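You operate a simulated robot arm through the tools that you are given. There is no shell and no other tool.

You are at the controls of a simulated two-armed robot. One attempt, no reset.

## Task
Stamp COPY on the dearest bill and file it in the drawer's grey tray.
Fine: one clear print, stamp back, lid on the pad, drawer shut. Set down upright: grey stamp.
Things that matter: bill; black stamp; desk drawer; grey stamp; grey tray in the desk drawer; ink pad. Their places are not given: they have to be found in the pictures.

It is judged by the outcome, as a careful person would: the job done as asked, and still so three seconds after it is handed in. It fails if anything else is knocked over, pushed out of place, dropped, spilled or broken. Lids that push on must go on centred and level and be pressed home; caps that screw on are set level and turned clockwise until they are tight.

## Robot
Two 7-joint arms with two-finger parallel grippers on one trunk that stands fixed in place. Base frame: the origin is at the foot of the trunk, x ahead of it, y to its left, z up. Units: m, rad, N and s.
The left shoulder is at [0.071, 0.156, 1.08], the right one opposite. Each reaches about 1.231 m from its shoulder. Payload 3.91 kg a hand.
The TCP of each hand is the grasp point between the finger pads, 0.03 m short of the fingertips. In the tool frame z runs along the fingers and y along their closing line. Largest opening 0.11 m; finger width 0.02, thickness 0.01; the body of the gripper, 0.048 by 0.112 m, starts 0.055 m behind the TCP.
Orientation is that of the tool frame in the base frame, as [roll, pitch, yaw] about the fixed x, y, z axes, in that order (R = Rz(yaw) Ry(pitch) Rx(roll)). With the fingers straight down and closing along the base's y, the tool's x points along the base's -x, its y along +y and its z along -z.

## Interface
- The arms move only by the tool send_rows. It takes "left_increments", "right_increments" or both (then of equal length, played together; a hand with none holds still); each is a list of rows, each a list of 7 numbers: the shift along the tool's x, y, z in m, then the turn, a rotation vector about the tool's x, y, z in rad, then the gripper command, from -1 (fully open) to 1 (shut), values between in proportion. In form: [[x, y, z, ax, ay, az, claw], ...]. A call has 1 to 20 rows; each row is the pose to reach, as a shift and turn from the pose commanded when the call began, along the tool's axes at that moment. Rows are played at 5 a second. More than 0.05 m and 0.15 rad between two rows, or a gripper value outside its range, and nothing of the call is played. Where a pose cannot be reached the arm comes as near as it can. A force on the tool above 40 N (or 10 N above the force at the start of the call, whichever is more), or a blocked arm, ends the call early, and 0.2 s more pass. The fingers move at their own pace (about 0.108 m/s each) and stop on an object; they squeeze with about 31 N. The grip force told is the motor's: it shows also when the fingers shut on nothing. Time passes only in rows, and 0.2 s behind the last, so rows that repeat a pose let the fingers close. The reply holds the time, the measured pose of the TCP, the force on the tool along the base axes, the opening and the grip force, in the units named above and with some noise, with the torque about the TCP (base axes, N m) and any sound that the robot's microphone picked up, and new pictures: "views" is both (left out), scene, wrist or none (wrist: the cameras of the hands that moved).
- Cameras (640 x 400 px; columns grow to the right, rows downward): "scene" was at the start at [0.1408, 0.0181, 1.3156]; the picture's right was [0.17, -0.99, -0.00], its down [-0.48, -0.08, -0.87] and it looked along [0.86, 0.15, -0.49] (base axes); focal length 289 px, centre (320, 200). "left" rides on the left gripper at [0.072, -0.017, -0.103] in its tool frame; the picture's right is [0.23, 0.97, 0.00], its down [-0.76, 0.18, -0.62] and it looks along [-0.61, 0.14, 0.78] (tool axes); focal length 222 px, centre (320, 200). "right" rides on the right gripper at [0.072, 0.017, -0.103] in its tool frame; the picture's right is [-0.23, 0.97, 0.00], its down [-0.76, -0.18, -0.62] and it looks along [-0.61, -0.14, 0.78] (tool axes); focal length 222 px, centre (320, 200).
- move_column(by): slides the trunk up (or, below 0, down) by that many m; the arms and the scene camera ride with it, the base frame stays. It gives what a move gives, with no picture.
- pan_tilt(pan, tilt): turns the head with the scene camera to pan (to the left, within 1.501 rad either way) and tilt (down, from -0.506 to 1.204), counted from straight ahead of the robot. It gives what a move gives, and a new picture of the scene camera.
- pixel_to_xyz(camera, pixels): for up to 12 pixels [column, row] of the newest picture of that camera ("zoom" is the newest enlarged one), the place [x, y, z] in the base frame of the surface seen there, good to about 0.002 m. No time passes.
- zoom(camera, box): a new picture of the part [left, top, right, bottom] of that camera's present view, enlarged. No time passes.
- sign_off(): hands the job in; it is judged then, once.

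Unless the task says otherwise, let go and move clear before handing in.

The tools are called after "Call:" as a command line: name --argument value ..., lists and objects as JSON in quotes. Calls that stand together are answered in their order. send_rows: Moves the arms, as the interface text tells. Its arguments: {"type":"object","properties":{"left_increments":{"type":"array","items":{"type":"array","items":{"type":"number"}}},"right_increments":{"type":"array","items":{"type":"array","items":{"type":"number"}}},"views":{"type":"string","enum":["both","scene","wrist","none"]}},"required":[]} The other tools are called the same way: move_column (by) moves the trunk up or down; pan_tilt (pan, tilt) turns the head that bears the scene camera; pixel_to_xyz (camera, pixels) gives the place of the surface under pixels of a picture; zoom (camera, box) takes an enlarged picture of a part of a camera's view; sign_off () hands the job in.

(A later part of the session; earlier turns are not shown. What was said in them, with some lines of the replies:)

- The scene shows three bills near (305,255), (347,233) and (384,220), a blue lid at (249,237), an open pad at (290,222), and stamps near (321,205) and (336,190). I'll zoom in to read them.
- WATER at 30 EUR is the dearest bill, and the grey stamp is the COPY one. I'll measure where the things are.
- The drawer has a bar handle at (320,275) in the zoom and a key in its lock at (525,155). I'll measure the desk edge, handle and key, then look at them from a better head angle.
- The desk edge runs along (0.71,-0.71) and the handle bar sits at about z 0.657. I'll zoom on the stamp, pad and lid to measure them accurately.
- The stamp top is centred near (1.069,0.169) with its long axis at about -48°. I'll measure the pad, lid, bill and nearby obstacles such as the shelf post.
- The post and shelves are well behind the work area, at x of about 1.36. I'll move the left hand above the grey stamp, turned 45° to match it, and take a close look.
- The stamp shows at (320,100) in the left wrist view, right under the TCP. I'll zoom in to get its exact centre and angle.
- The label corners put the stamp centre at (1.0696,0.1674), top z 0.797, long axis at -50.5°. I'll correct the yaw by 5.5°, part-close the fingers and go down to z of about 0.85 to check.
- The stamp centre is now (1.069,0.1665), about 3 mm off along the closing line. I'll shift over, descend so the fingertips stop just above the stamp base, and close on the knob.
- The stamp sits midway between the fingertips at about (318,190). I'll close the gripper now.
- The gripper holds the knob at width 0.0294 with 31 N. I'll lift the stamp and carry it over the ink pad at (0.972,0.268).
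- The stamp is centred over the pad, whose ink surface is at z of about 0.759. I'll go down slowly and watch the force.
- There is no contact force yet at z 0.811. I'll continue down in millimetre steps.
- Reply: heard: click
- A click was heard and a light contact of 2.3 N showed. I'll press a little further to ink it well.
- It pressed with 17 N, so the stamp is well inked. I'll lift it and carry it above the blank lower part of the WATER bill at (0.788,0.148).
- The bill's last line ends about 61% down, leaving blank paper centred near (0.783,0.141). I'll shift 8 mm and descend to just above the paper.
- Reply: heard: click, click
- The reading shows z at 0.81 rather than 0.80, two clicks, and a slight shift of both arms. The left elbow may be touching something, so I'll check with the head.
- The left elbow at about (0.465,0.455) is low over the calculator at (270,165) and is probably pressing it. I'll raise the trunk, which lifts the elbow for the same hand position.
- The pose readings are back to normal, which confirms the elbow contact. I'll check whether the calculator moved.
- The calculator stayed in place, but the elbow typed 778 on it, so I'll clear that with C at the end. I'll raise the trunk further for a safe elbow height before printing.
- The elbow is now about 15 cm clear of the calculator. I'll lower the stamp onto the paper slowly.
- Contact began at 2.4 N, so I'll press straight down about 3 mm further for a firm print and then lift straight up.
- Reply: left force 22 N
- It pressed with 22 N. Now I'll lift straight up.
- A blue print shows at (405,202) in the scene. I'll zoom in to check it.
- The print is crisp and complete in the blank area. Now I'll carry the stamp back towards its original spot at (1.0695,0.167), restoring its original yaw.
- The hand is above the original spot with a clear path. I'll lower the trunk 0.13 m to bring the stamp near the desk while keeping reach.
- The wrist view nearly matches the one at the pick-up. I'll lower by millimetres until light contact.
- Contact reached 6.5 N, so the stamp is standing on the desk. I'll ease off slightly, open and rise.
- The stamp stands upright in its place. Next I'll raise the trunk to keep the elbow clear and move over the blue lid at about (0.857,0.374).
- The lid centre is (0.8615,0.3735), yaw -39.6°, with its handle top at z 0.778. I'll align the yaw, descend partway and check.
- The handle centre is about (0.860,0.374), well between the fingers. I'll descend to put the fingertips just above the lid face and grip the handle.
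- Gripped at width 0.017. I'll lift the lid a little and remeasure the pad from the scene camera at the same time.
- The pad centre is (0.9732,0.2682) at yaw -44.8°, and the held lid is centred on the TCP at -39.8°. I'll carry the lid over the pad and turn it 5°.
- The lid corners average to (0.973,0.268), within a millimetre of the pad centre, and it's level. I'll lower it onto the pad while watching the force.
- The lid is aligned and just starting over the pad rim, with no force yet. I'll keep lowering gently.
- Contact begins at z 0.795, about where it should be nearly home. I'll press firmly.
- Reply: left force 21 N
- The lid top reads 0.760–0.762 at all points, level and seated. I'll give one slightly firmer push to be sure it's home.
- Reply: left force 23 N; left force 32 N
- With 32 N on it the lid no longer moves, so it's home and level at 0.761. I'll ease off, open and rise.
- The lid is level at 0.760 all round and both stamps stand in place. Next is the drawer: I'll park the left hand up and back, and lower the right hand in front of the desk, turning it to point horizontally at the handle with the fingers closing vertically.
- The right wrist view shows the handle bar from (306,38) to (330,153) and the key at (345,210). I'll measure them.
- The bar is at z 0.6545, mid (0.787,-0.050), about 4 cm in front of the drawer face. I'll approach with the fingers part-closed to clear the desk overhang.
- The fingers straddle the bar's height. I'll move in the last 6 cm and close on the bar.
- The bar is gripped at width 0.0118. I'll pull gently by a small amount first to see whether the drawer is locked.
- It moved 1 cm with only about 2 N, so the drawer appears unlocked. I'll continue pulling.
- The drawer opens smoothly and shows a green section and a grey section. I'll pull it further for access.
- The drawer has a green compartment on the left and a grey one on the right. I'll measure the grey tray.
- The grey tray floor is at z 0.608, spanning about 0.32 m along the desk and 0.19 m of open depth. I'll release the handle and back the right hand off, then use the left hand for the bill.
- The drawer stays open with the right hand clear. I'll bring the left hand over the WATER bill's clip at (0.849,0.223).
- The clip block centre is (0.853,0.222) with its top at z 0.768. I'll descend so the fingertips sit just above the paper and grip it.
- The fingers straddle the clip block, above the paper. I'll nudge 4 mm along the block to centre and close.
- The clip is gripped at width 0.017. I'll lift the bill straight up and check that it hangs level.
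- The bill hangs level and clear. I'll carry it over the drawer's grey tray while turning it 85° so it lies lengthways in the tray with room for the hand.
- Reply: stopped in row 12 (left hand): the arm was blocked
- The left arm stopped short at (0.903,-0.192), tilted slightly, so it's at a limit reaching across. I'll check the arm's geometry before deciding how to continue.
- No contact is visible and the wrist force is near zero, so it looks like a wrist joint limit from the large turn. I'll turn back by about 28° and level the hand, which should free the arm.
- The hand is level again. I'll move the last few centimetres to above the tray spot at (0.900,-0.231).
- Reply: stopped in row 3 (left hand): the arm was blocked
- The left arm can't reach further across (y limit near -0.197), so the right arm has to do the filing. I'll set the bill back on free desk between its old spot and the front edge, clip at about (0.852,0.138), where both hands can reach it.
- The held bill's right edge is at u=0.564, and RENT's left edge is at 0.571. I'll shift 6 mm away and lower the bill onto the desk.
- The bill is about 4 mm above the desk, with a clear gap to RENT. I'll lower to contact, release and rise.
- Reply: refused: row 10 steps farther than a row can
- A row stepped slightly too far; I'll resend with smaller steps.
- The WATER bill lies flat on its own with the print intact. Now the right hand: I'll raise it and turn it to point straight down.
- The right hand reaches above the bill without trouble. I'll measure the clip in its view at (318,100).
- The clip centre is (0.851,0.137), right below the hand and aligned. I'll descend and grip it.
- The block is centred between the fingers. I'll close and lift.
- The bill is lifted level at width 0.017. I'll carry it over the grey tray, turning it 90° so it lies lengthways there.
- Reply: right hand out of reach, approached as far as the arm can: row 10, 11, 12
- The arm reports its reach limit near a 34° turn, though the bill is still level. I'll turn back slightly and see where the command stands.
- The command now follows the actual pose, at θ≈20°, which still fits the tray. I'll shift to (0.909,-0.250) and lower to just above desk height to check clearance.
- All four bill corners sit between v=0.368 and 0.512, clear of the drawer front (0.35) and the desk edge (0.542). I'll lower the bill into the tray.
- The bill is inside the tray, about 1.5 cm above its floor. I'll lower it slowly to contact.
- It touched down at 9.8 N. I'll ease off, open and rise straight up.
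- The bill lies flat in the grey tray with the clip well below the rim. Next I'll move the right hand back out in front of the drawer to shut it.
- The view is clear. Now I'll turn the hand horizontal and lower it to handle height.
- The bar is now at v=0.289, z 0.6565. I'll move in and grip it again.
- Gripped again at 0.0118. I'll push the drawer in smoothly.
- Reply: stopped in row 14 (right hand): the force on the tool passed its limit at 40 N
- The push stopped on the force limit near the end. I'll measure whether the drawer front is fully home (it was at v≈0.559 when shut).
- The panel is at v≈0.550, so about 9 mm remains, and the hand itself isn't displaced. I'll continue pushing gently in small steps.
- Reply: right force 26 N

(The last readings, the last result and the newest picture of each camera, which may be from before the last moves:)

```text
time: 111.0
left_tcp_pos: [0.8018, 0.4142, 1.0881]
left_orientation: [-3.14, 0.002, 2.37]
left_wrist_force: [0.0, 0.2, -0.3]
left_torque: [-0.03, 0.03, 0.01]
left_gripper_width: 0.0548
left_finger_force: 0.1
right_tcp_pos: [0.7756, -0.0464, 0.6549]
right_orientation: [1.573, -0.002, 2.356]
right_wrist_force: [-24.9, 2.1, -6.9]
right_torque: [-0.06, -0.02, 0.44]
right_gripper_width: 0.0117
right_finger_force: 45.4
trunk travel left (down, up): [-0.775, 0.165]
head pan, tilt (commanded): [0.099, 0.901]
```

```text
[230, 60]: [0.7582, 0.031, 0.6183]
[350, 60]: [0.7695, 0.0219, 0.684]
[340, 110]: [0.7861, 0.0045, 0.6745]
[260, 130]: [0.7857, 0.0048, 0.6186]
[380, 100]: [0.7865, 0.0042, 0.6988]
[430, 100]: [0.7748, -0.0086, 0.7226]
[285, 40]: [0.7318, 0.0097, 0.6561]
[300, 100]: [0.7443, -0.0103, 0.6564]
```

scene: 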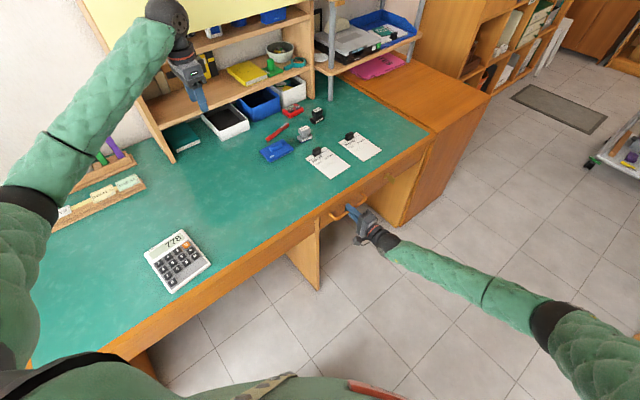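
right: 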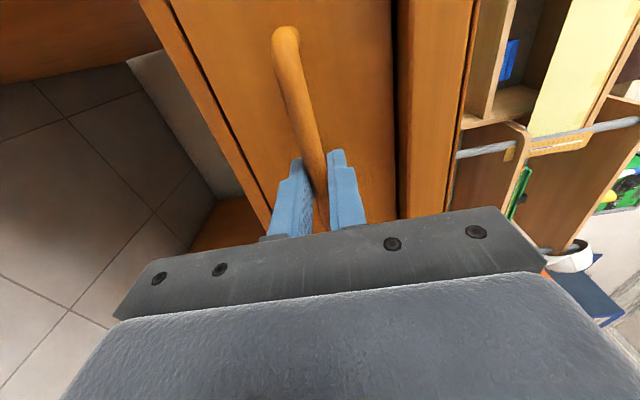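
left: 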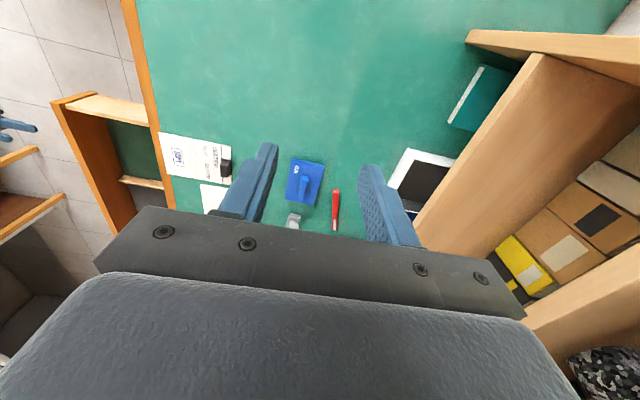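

The panel is back at v≈0.559, the shut position, with firm end-stop force. I'll open the fingers and back straight out.

Call:
send_rows --right_increments '[[0, 0, 0, 0, 0, 0, 0.6], [0, 0, 0, 0, 0, 0, 0.18], [0, 0, 0, 0, 0, 0, 0.1], [0, 0, -0.02, 0, 0, 0, 0.1], [0, 0, -0.06, 0, 0, 0, 0.1], [0, 0, -0.1, 0, 0, 0, 0.1], [0, 0, -0.145, 0, 0, 0, 0.1], [0, 0, -0.19, 0, 0, 0, 0.1], [0, 0, -0.19, 0, 0, 0, 0.1]]' --views "both"

Call:
zoom --camera "scene" --box '[290, 140, 450, 260]'

```text
time: 113.0
left_tcp_pos: [0.8019, 0.4154, 1.0889]
left_orientation: [-3.139, -0.001, 2.372]
left_wrist_force: [0.0, 0.7, -0.3]
left_torque: [-0.05, -0.01, 0.02]
left_gripper_width: 0.0549
left_finger_force: 0.1
right_tcp_pos: [0.6435, -0.1772, 0.6524]
right_orientation: [1.572, -0.001, 2.354]
right_wrist_force: [-0.8, 0.2, -0.3]
right_torque: [0.0, 0.02, -0.02]
right_gripper_width: 0.0497
right_finger_force: 0.1
trunk travel left (down, up): [-0.775, 0.165]
head pan, tilt (commanded): [0.099, 0.901]
```

scene: 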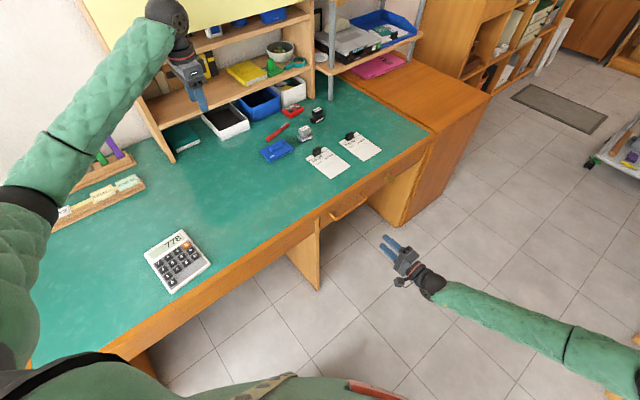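
right: 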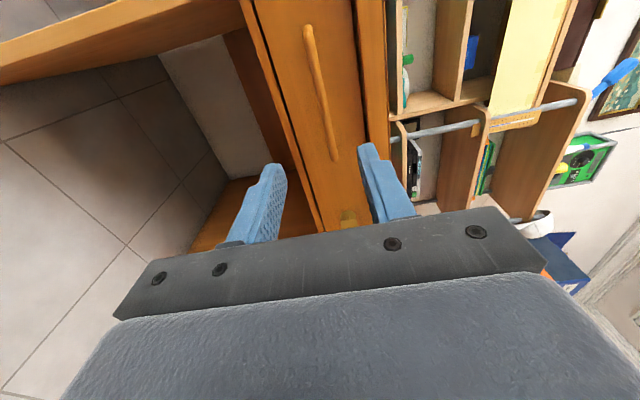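

```text
3.33 times, centred on (370, 200) of scene
```

zoom: 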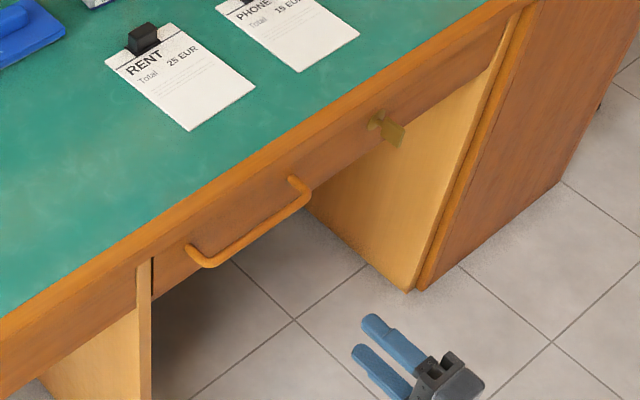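

Call:
pixel_to_xyz --camera "right" --pixels '[[290, 60], [340, 60], [310, 110], [335, 110], [300, 150], [340, 180], [370, 60]]'

Call:
zoom --camera "scene" --box '[140, 220, 220, 300]'

Call:
pixel_to_xyz --camera "scene" --pixels '[[145, 254], [182, 230], [211, 261], [173, 292]]'

```text
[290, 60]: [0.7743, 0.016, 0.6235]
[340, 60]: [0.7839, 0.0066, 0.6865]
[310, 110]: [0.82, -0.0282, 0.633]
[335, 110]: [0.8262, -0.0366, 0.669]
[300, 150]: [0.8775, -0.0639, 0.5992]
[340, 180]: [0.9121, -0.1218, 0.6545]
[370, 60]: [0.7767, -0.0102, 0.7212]
```

```text
5.00 times, centred on (180, 260) of scene
```

zoom: 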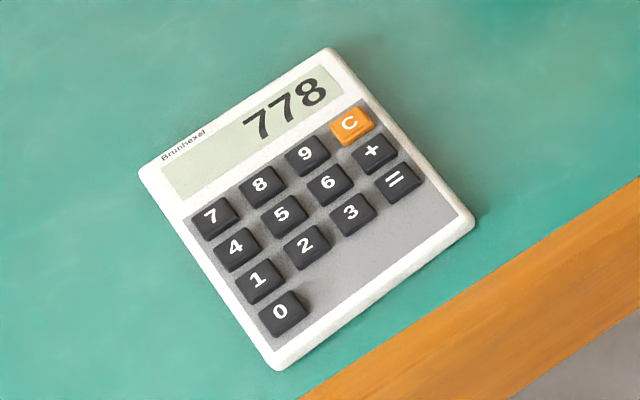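

```text
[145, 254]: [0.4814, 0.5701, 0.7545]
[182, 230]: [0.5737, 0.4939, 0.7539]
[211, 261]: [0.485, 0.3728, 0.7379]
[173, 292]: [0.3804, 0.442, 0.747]
```

The drawer front reads v≈0.559, fully shut. One thing remains: the calculator shows 778 from the elbow contact, so I'll clear it with C. First I'll measure the C key.

Call:
pixel_to_xyz --camera "zoom" --pixels '[[351, 124], [374, 152], [304, 154], [398, 180], [335, 122], [368, 128], [350, 110], [352, 142], [263, 185], [330, 183]]'

```text
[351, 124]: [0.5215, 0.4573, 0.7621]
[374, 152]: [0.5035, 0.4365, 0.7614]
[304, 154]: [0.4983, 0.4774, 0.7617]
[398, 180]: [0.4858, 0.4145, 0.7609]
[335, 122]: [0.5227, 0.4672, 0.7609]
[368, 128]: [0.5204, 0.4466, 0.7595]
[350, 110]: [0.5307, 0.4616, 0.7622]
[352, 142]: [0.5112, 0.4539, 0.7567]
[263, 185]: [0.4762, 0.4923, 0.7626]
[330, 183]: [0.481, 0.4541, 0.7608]
```

The C key is at (0.5215,0.457), top z 0.762, with about 28 mm key spacing. I'll raise the trunk so the left elbow stays well clear, then bring the closed left fingers above it.

Call:
move_column --by 0.15

Call:
pan_tilt --pan 0.5 --tilt 1.0

```text
time: 114.7
left_tcp_pos: [0.8029, 0.4154, 1.2393]
left_orientation: [-3.138, 0.0, 2.372]
left_wrist_force: [0.6, -0.6, -0.3]
left_torque: [0.05, 0.0, -0.02]
left_gripper_width: 0.0546
left_finger_force: 0.0
right_tcp_pos: [0.6425, -0.1784, 0.8022]
right_orientation: [1.572, -0.002, 2.354]
right_wrist_force: [0.2, 0.1, -0.7]
right_torque: [-0.01, -0.01, 0.0]
right_gripper_width: 0.0494
right_finger_force: 0.0
trunk travel left (down, up): [-0.925, 0.015]
head pan, tilt (commanded): [0.099, 0.901]
```

```text
time: 115.6
left_tcp_pos: [0.8025, 0.4162, 1.2399]
left_orientation: [-3.14, 0.0, 2.373]
left_wrist_force: [0.3, -0.4, -0.4]
left_torque: [0.03, -0.01, 0.01]
left_gripper_width: 0.055
left_finger_force: 0.1
right_tcp_pos: [0.6435, -0.1776, 0.8029]
right_orientation: [1.573, -0.003, 2.355]
right_wrist_force: [1.1, -0.3, 0.4]
right_torque: [0.0, 0.03, -0.02]
right_gripper_width: 0.0495
right_finger_force: 0.0
trunk travel left (down, up): [-0.925, 0.015]
head pan, tilt (commanded): [0.499, 1.0]
```

scene: 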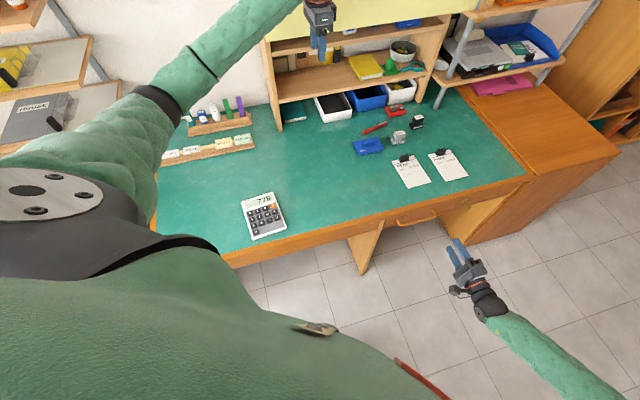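

Call:
send_rows --left_increments '[[0.0329, -0.0237, 0.0199, 0, 0, -0.008, 1], [0.0658, -0.0474, 0.0397, 0, 0, -0.015, 1], [0.0987, -0.0711, 0.0596, 0, 0, -0.023, 1], [0.1317, -0.0948, 0.0794, 0, 0, -0.03, 1], [0.1646, -0.1185, 0.0993, 0, 0, -0.038, 1], [0.1975, -0.1422, 0.1191, 0, 0, -0.045, 1], [0.2304, -0.1659, 0.139, 0, 0, -0.053, 1], [0.2304, -0.1659, 0.139, 0, 0, -0.053, 1]]' --views "both"

```text
time: 117.4
left_tcp_pos: [0.5209, 0.4562, 1.1008]
left_orientation: [-3.139, 0.0, 2.424]
left_wrist_force: [0.2, 0.5, -0.3]
left_torque: [0.0, -0.01, 0.0]
left_gripper_width: 0.0
left_finger_force: 30.4
right_tcp_pos: [0.6431, -0.1779, 0.8017]
right_orientation: [1.573, -0.001, 2.356]
right_wrist_force: [-0.5, 0.0, 0.6]
right_torque: [-0.01, -0.01, 0.01]
right_gripper_width: 0.0496
right_finger_force: 0.1
trunk travel left (down, up): [-0.925, 0.015]
head pan, tilt (commanded): [0.499, 1.0]
```

scene: 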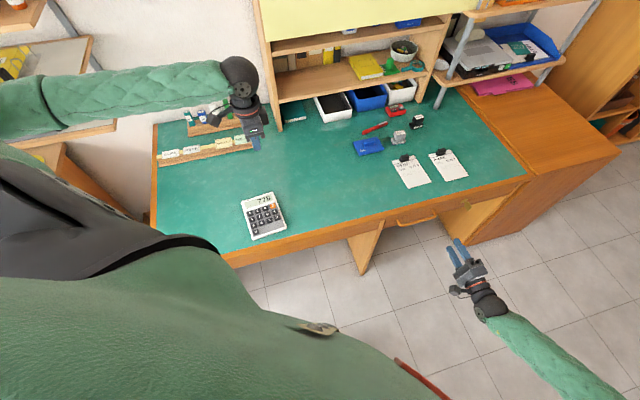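
left: 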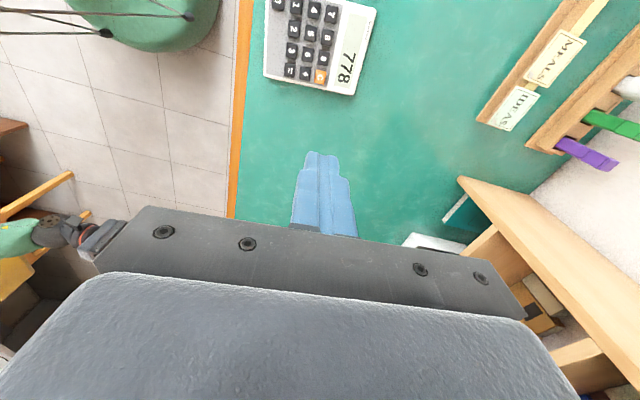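

Call:
pixel_to_xyz --camera "scene" --pixels '[[20, 110], [100, 95], [180, 85], [90, 55], [60, 45], [110, 125], [240, 75], [20, 60]]'

Call:
zoom --camera "left" --box '[260, 0, 400, 190]'

```text
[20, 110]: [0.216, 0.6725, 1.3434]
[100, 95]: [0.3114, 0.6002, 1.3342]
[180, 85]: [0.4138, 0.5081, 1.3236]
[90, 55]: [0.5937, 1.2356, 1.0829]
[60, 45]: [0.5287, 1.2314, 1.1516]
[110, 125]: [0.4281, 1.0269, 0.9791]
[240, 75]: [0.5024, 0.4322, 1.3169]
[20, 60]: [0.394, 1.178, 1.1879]
```

```text
2.11 times, centred on (330, 95) of left
```

zoom: 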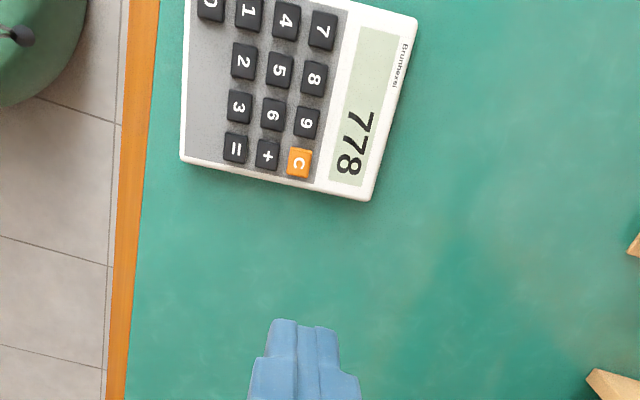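

The elbow is high at (0.22,0.67,1.34) and everything around is clear. C is directly below the fingertips at (320,77) in the wrist view; I'll descend to 4 cm above it.

Call:
pixel_to_xyz --camera "zoom" --pixels '[[299, 162], [267, 153], [307, 122], [290, 150], [310, 175]]'

Call:
send_rows --left_increments '[[0, 0, 0.045, 0, 0, 0, 1], [0, 0, 0.09, 0, 0, 0, 1], [0, 0, 0.135, 0, 0, 0, 1], [0, 0, 0.18, 0, 0, 0, 1], [0, 0, 0.22, 0, 0, 0, 1], [0, 0, 0.25, 0, 0, 0, 1], [0, 0, 0.25, 0, 0, 0, 1]]' --views "both"

```text
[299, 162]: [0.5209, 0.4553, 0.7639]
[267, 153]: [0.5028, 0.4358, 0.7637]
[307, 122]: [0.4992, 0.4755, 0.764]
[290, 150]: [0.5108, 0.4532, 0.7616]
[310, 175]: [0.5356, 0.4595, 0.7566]
```

```text
time: 119.0
left_tcp_pos: [0.5212, 0.4564, 0.8489]
left_orientation: [-3.141, 0.0, 2.424]
left_wrist_force: [-0.7, 0.1, -0.2]
left_torque: [0.01, -0.01, 0.01]
left_gripper_width: 0.0
left_finger_force: 30.7
right_tcp_pos: [0.6416, -0.1778, 0.8024]
right_orientation: [1.57, -0.001, 2.355]
right_wrist_force: [-0.7, 0.4, -0.5]
right_torque: [0.0, 0.02, -0.01]
right_gripper_width: 0.0496
right_finger_force: 0.0
trunk travel left (down, up): [-0.925, 0.015]
head pan, tilt (commanded): [0.499, 1.0]
```

scene: 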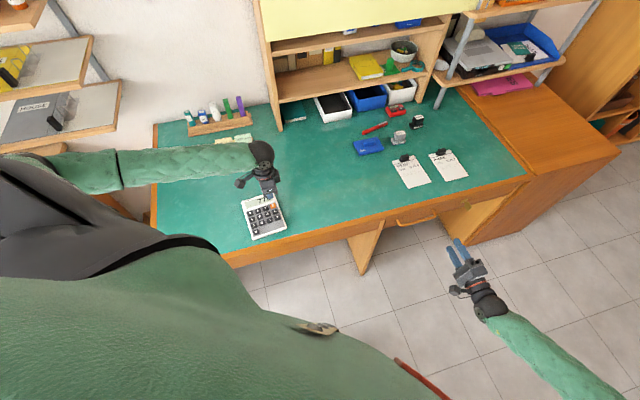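
left: 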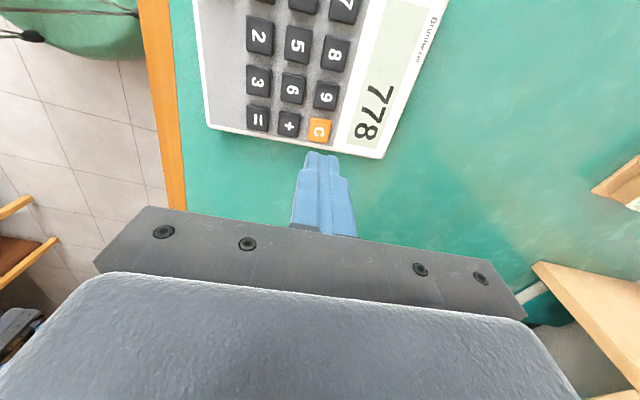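

C lies exactly under the fingertips. I'll lower to just above the key, then press in small steps.

Call:
send_rows --left_increments '[[0, 0, 0.025, 0, 0, 0, 1], [0, 0, 0.045, 0, 0, 0, 1], [0, 0, 0.052, 0, 0, 0, 1], [0, 0, 0.052, 0, 0, 0, 1]]' --views "both"

Call:
zoom --camera "scene" --box '[225, 150, 305, 250]'

```text
time: 120.0
left_tcp_pos: [0.5206, 0.4571, 0.7977]
left_orientation: [-3.141, -0.002, 2.425]
left_wrist_force: [-0.1, -0.1, 0.4]
left_torque: [-0.03, 0.01, 0.02]
left_gripper_width: 0.0
left_finger_force: 31.2
right_tcp_pos: [0.6435, -0.1775, 0.8024]
right_orientation: [1.573, -0.003, 2.355]
right_wrist_force: [-0.6, 1.0, -0.3]
right_torque: [-0.01, 0.03, -0.02]
right_gripper_width: 0.0494
right_finger_force: 0.0
trunk travel left (down, up): [-0.925, 0.015]
head pan, tilt (commanded): [0.499, 1.0]
```

scene: 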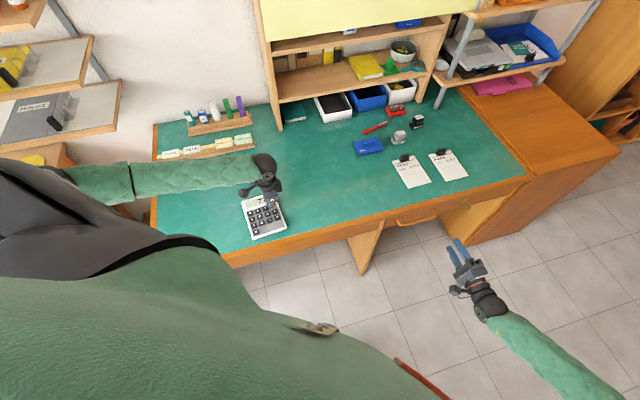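
left: 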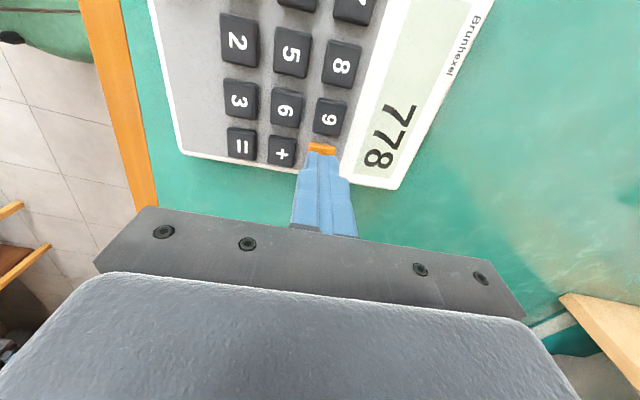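

```text
4.00 times, centred on (265, 200) of scene
```

zoom: 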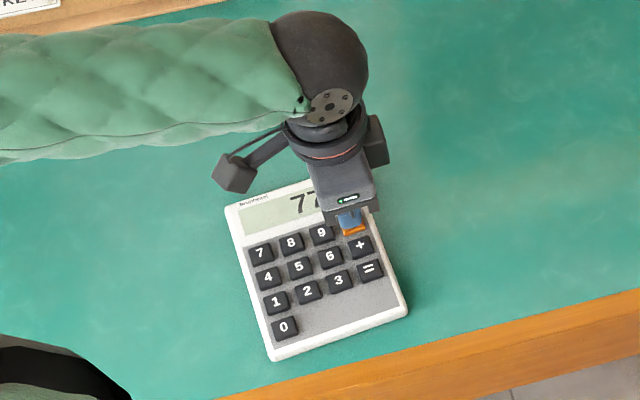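

The fingertips cover only the C key. I'll press lightly until it clicks.

Call:
send_rows --left_increments '[[0, 0, 0.003, 0, 0, 0, 1], [0, 0, 0.0045, 0, 0, 0, 1], [0, 0, 0.006, 0, 0, 0, 1], [0, 0, 0.007, 0, 0, 0, 1]]' --views "wrist"

```text
time: 121.0
left_tcp_pos: [0.5213, 0.4556, 0.7914]
left_orientation: [3.141, 0.0, 2.426]
left_wrist_force: [0.2, 1.0, -0.5]
left_torque: [0.02, -0.04, -0.05]
left_gripper_width: 0.0001
left_finger_force: 31.1
right_tcp_pos: [0.6421, -0.1782, 0.803]
right_orientation: [1.574, -0.002, 2.355]
right_wrist_force: [0.3, 0.0, -0.4]
right_torque: [0.02, 0.01, 0.0]
right_gripper_width: 0.0496
right_finger_force: 0.0
trunk travel left (down, up): [-0.925, 0.015]
head pan, tilt (commanded): [0.499, 1.0]
heard: click
```

left: 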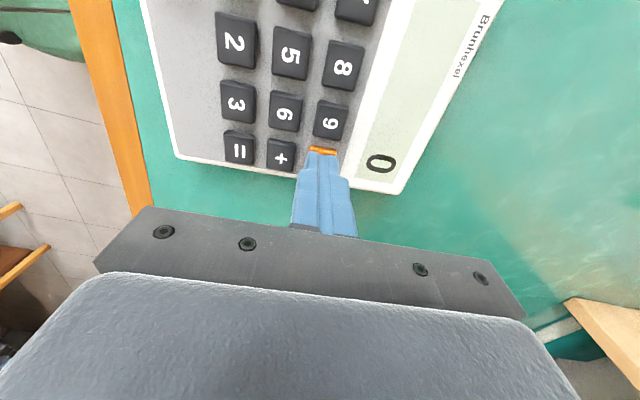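

A click, and the display reads 0 again. I'll lift straight off and return the left hand to its parking place.

Call:
send_rows --left_increments '[[0, 0, -0.015, 0, 0, 0, 1], [0, 0, -0.055, 0, 0, 0, 1], [0, 0, -0.1, 0, 0, 0, 1], [0, 0, -0.145, 0, 0, 0, 1], [0, 0, -0.19, 0, 0, 0, 1], [0, 0, -0.235, 0, 0, 0, 1], [0, 0, -0.28, 0, 0, 0, 1], [0, 0, -0.32, 0, 0, 0, 1], [0, 0, -0.36, 0, 0, 0, 1], [-0.03, 0.02, -0.38, 0, 0, 0, 1], [-0.06, 0.04, -0.4, 0, 0, 0, 1], [-0.09, 0.06, -0.42, 0, 0, 0, 1], [-0.12, 0.085, -0.44, 0, 0, 0, 1], [-0.15, 0.11, -0.45, 0, 0, 0, 1], [-0.18, 0.13, -0.45, 0, 0, 0, 1], [-0.21, 0.15, -0.45, 0, 0, 0, 1], [-0.21, 0.15, -0.45, 0, 0, 0, 1]]' --views "both"

```text
time: 124.6
left_tcp_pos: [0.7788, 0.4316, 1.2402]
left_orientation: [3.14, 0.0, 2.424]
left_wrist_force: [-0.1, 1.1, 0.0]
left_torque: [0.03, 0.0, 0.03]
left_gripper_width: 0.0
left_finger_force: 31.2
right_tcp_pos: [0.6416, -0.1774, 0.8034]
right_orientation: [1.571, 0.001, 2.354]
right_wrist_force: [-0.1, 0.2, 0.4]
right_torque: [-0.01, 0.02, -0.02]
right_gripper_width: 0.0495
right_finger_force: 0.0
trunk travel left (down, up): [-0.925, 0.015]
head pan, tilt (commanded): [0.499, 1.0]
```

scene: 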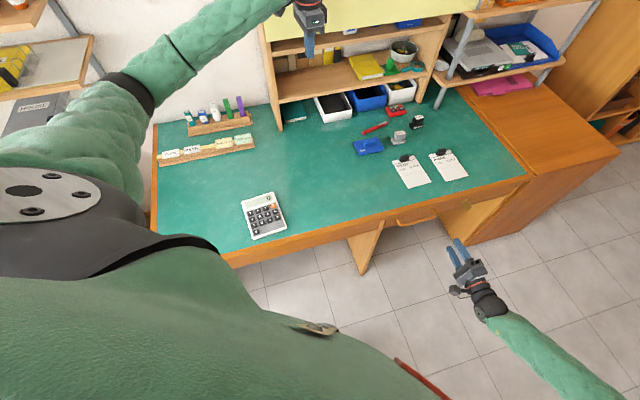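
left: 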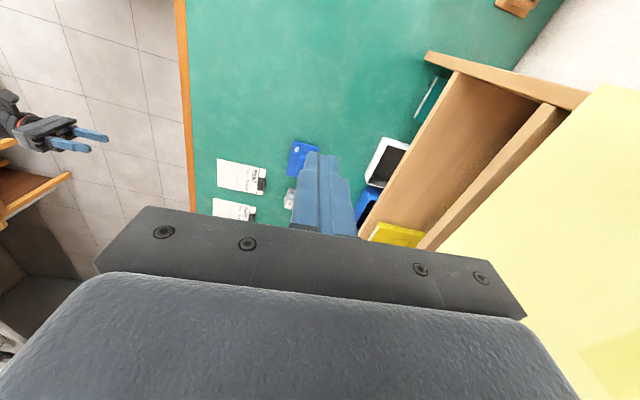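

Now a final check of the whole scene: the calculator, stamps, lid and drawer, close up.

Call:
zoom --camera "scene" --box '[340, 90, 500, 190]'

Call:
zoom --camera "scene" --box '[340, 170, 540, 295]'

Call:
zoom --camera "scene" --box '[150, 90, 310, 250]'

Call:
pixel_to_xyz --camera "scene" --pixels '[[241, 201], [274, 193], [287, 228], [252, 239], [399, 137], [418, 122], [367, 146]]'

```text
4.00 times, centred on (420, 140) of scene
```

zoom: 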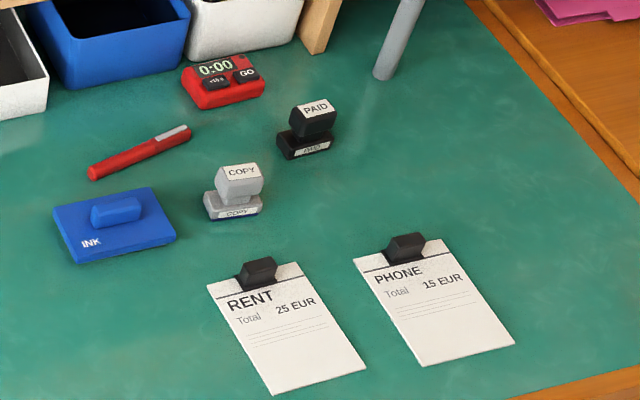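

```text
3.20 times, centred on (440, 232) of scene
```

zoom: 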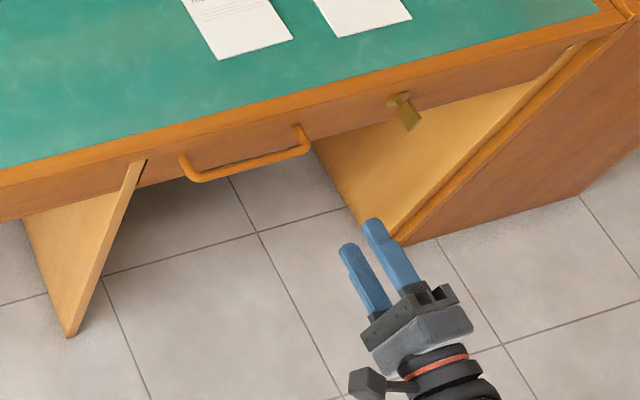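

```text
2.50 times, centred on (230, 170) of scene
```

zoom: 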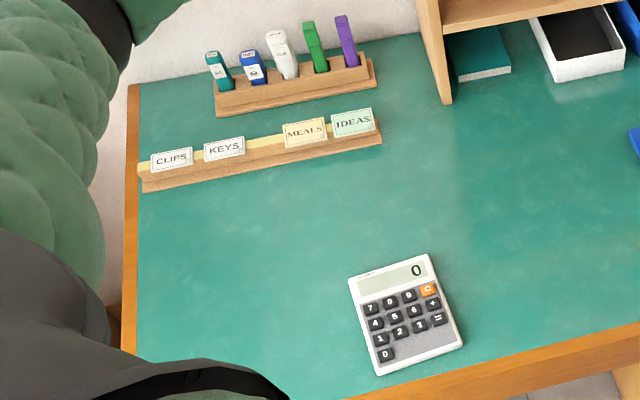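

```text
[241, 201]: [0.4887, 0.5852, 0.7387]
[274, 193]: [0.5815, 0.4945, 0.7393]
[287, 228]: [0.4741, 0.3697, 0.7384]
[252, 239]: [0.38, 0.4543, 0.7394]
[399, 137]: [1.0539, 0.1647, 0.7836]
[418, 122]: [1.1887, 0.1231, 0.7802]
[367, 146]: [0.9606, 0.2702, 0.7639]
```

Everything checks out: COPY stamp upright in its place, lid level on the pad, drawer front flush, calculator back to 0, and both hands are clear. I'm handing the job in.

Call:
sign_off

```text
The job is handed in.
```

I stamped the WATER bill COPY, filed it in the drawer's grey tray and handed the job in. At 30 EUR it was the dearest; RENT is 25 and PHONE is 15.

- **Print:** there is one crisp COPY on the blank lower part of the bill.
- **Stamp:** the grey stamp is back upright on the spot it came from.
- **Ink pad:** the lid is on centred and level. I pressed it with 32 N and it no longer moved.
- **Drawer:** the bill lay flat in the grey tray before I pushed the drawer in, and the front is back at its original shut position.

**Calculator touched by accident:** while I was inking and lining up the stamp, the left elbow brushed the desk calculator and typed 778. I pressed C, so it shows 0 again as at the start. It matches its starting position to within about 1 cm, as closely as I could measure.

The left arm could not reach the tray, so it set the bill down on a free part of the desk and the right arm filed it from there. At the final check the other bills, the PAID stamp and the pen looked undisturbed, and both hands were clear.
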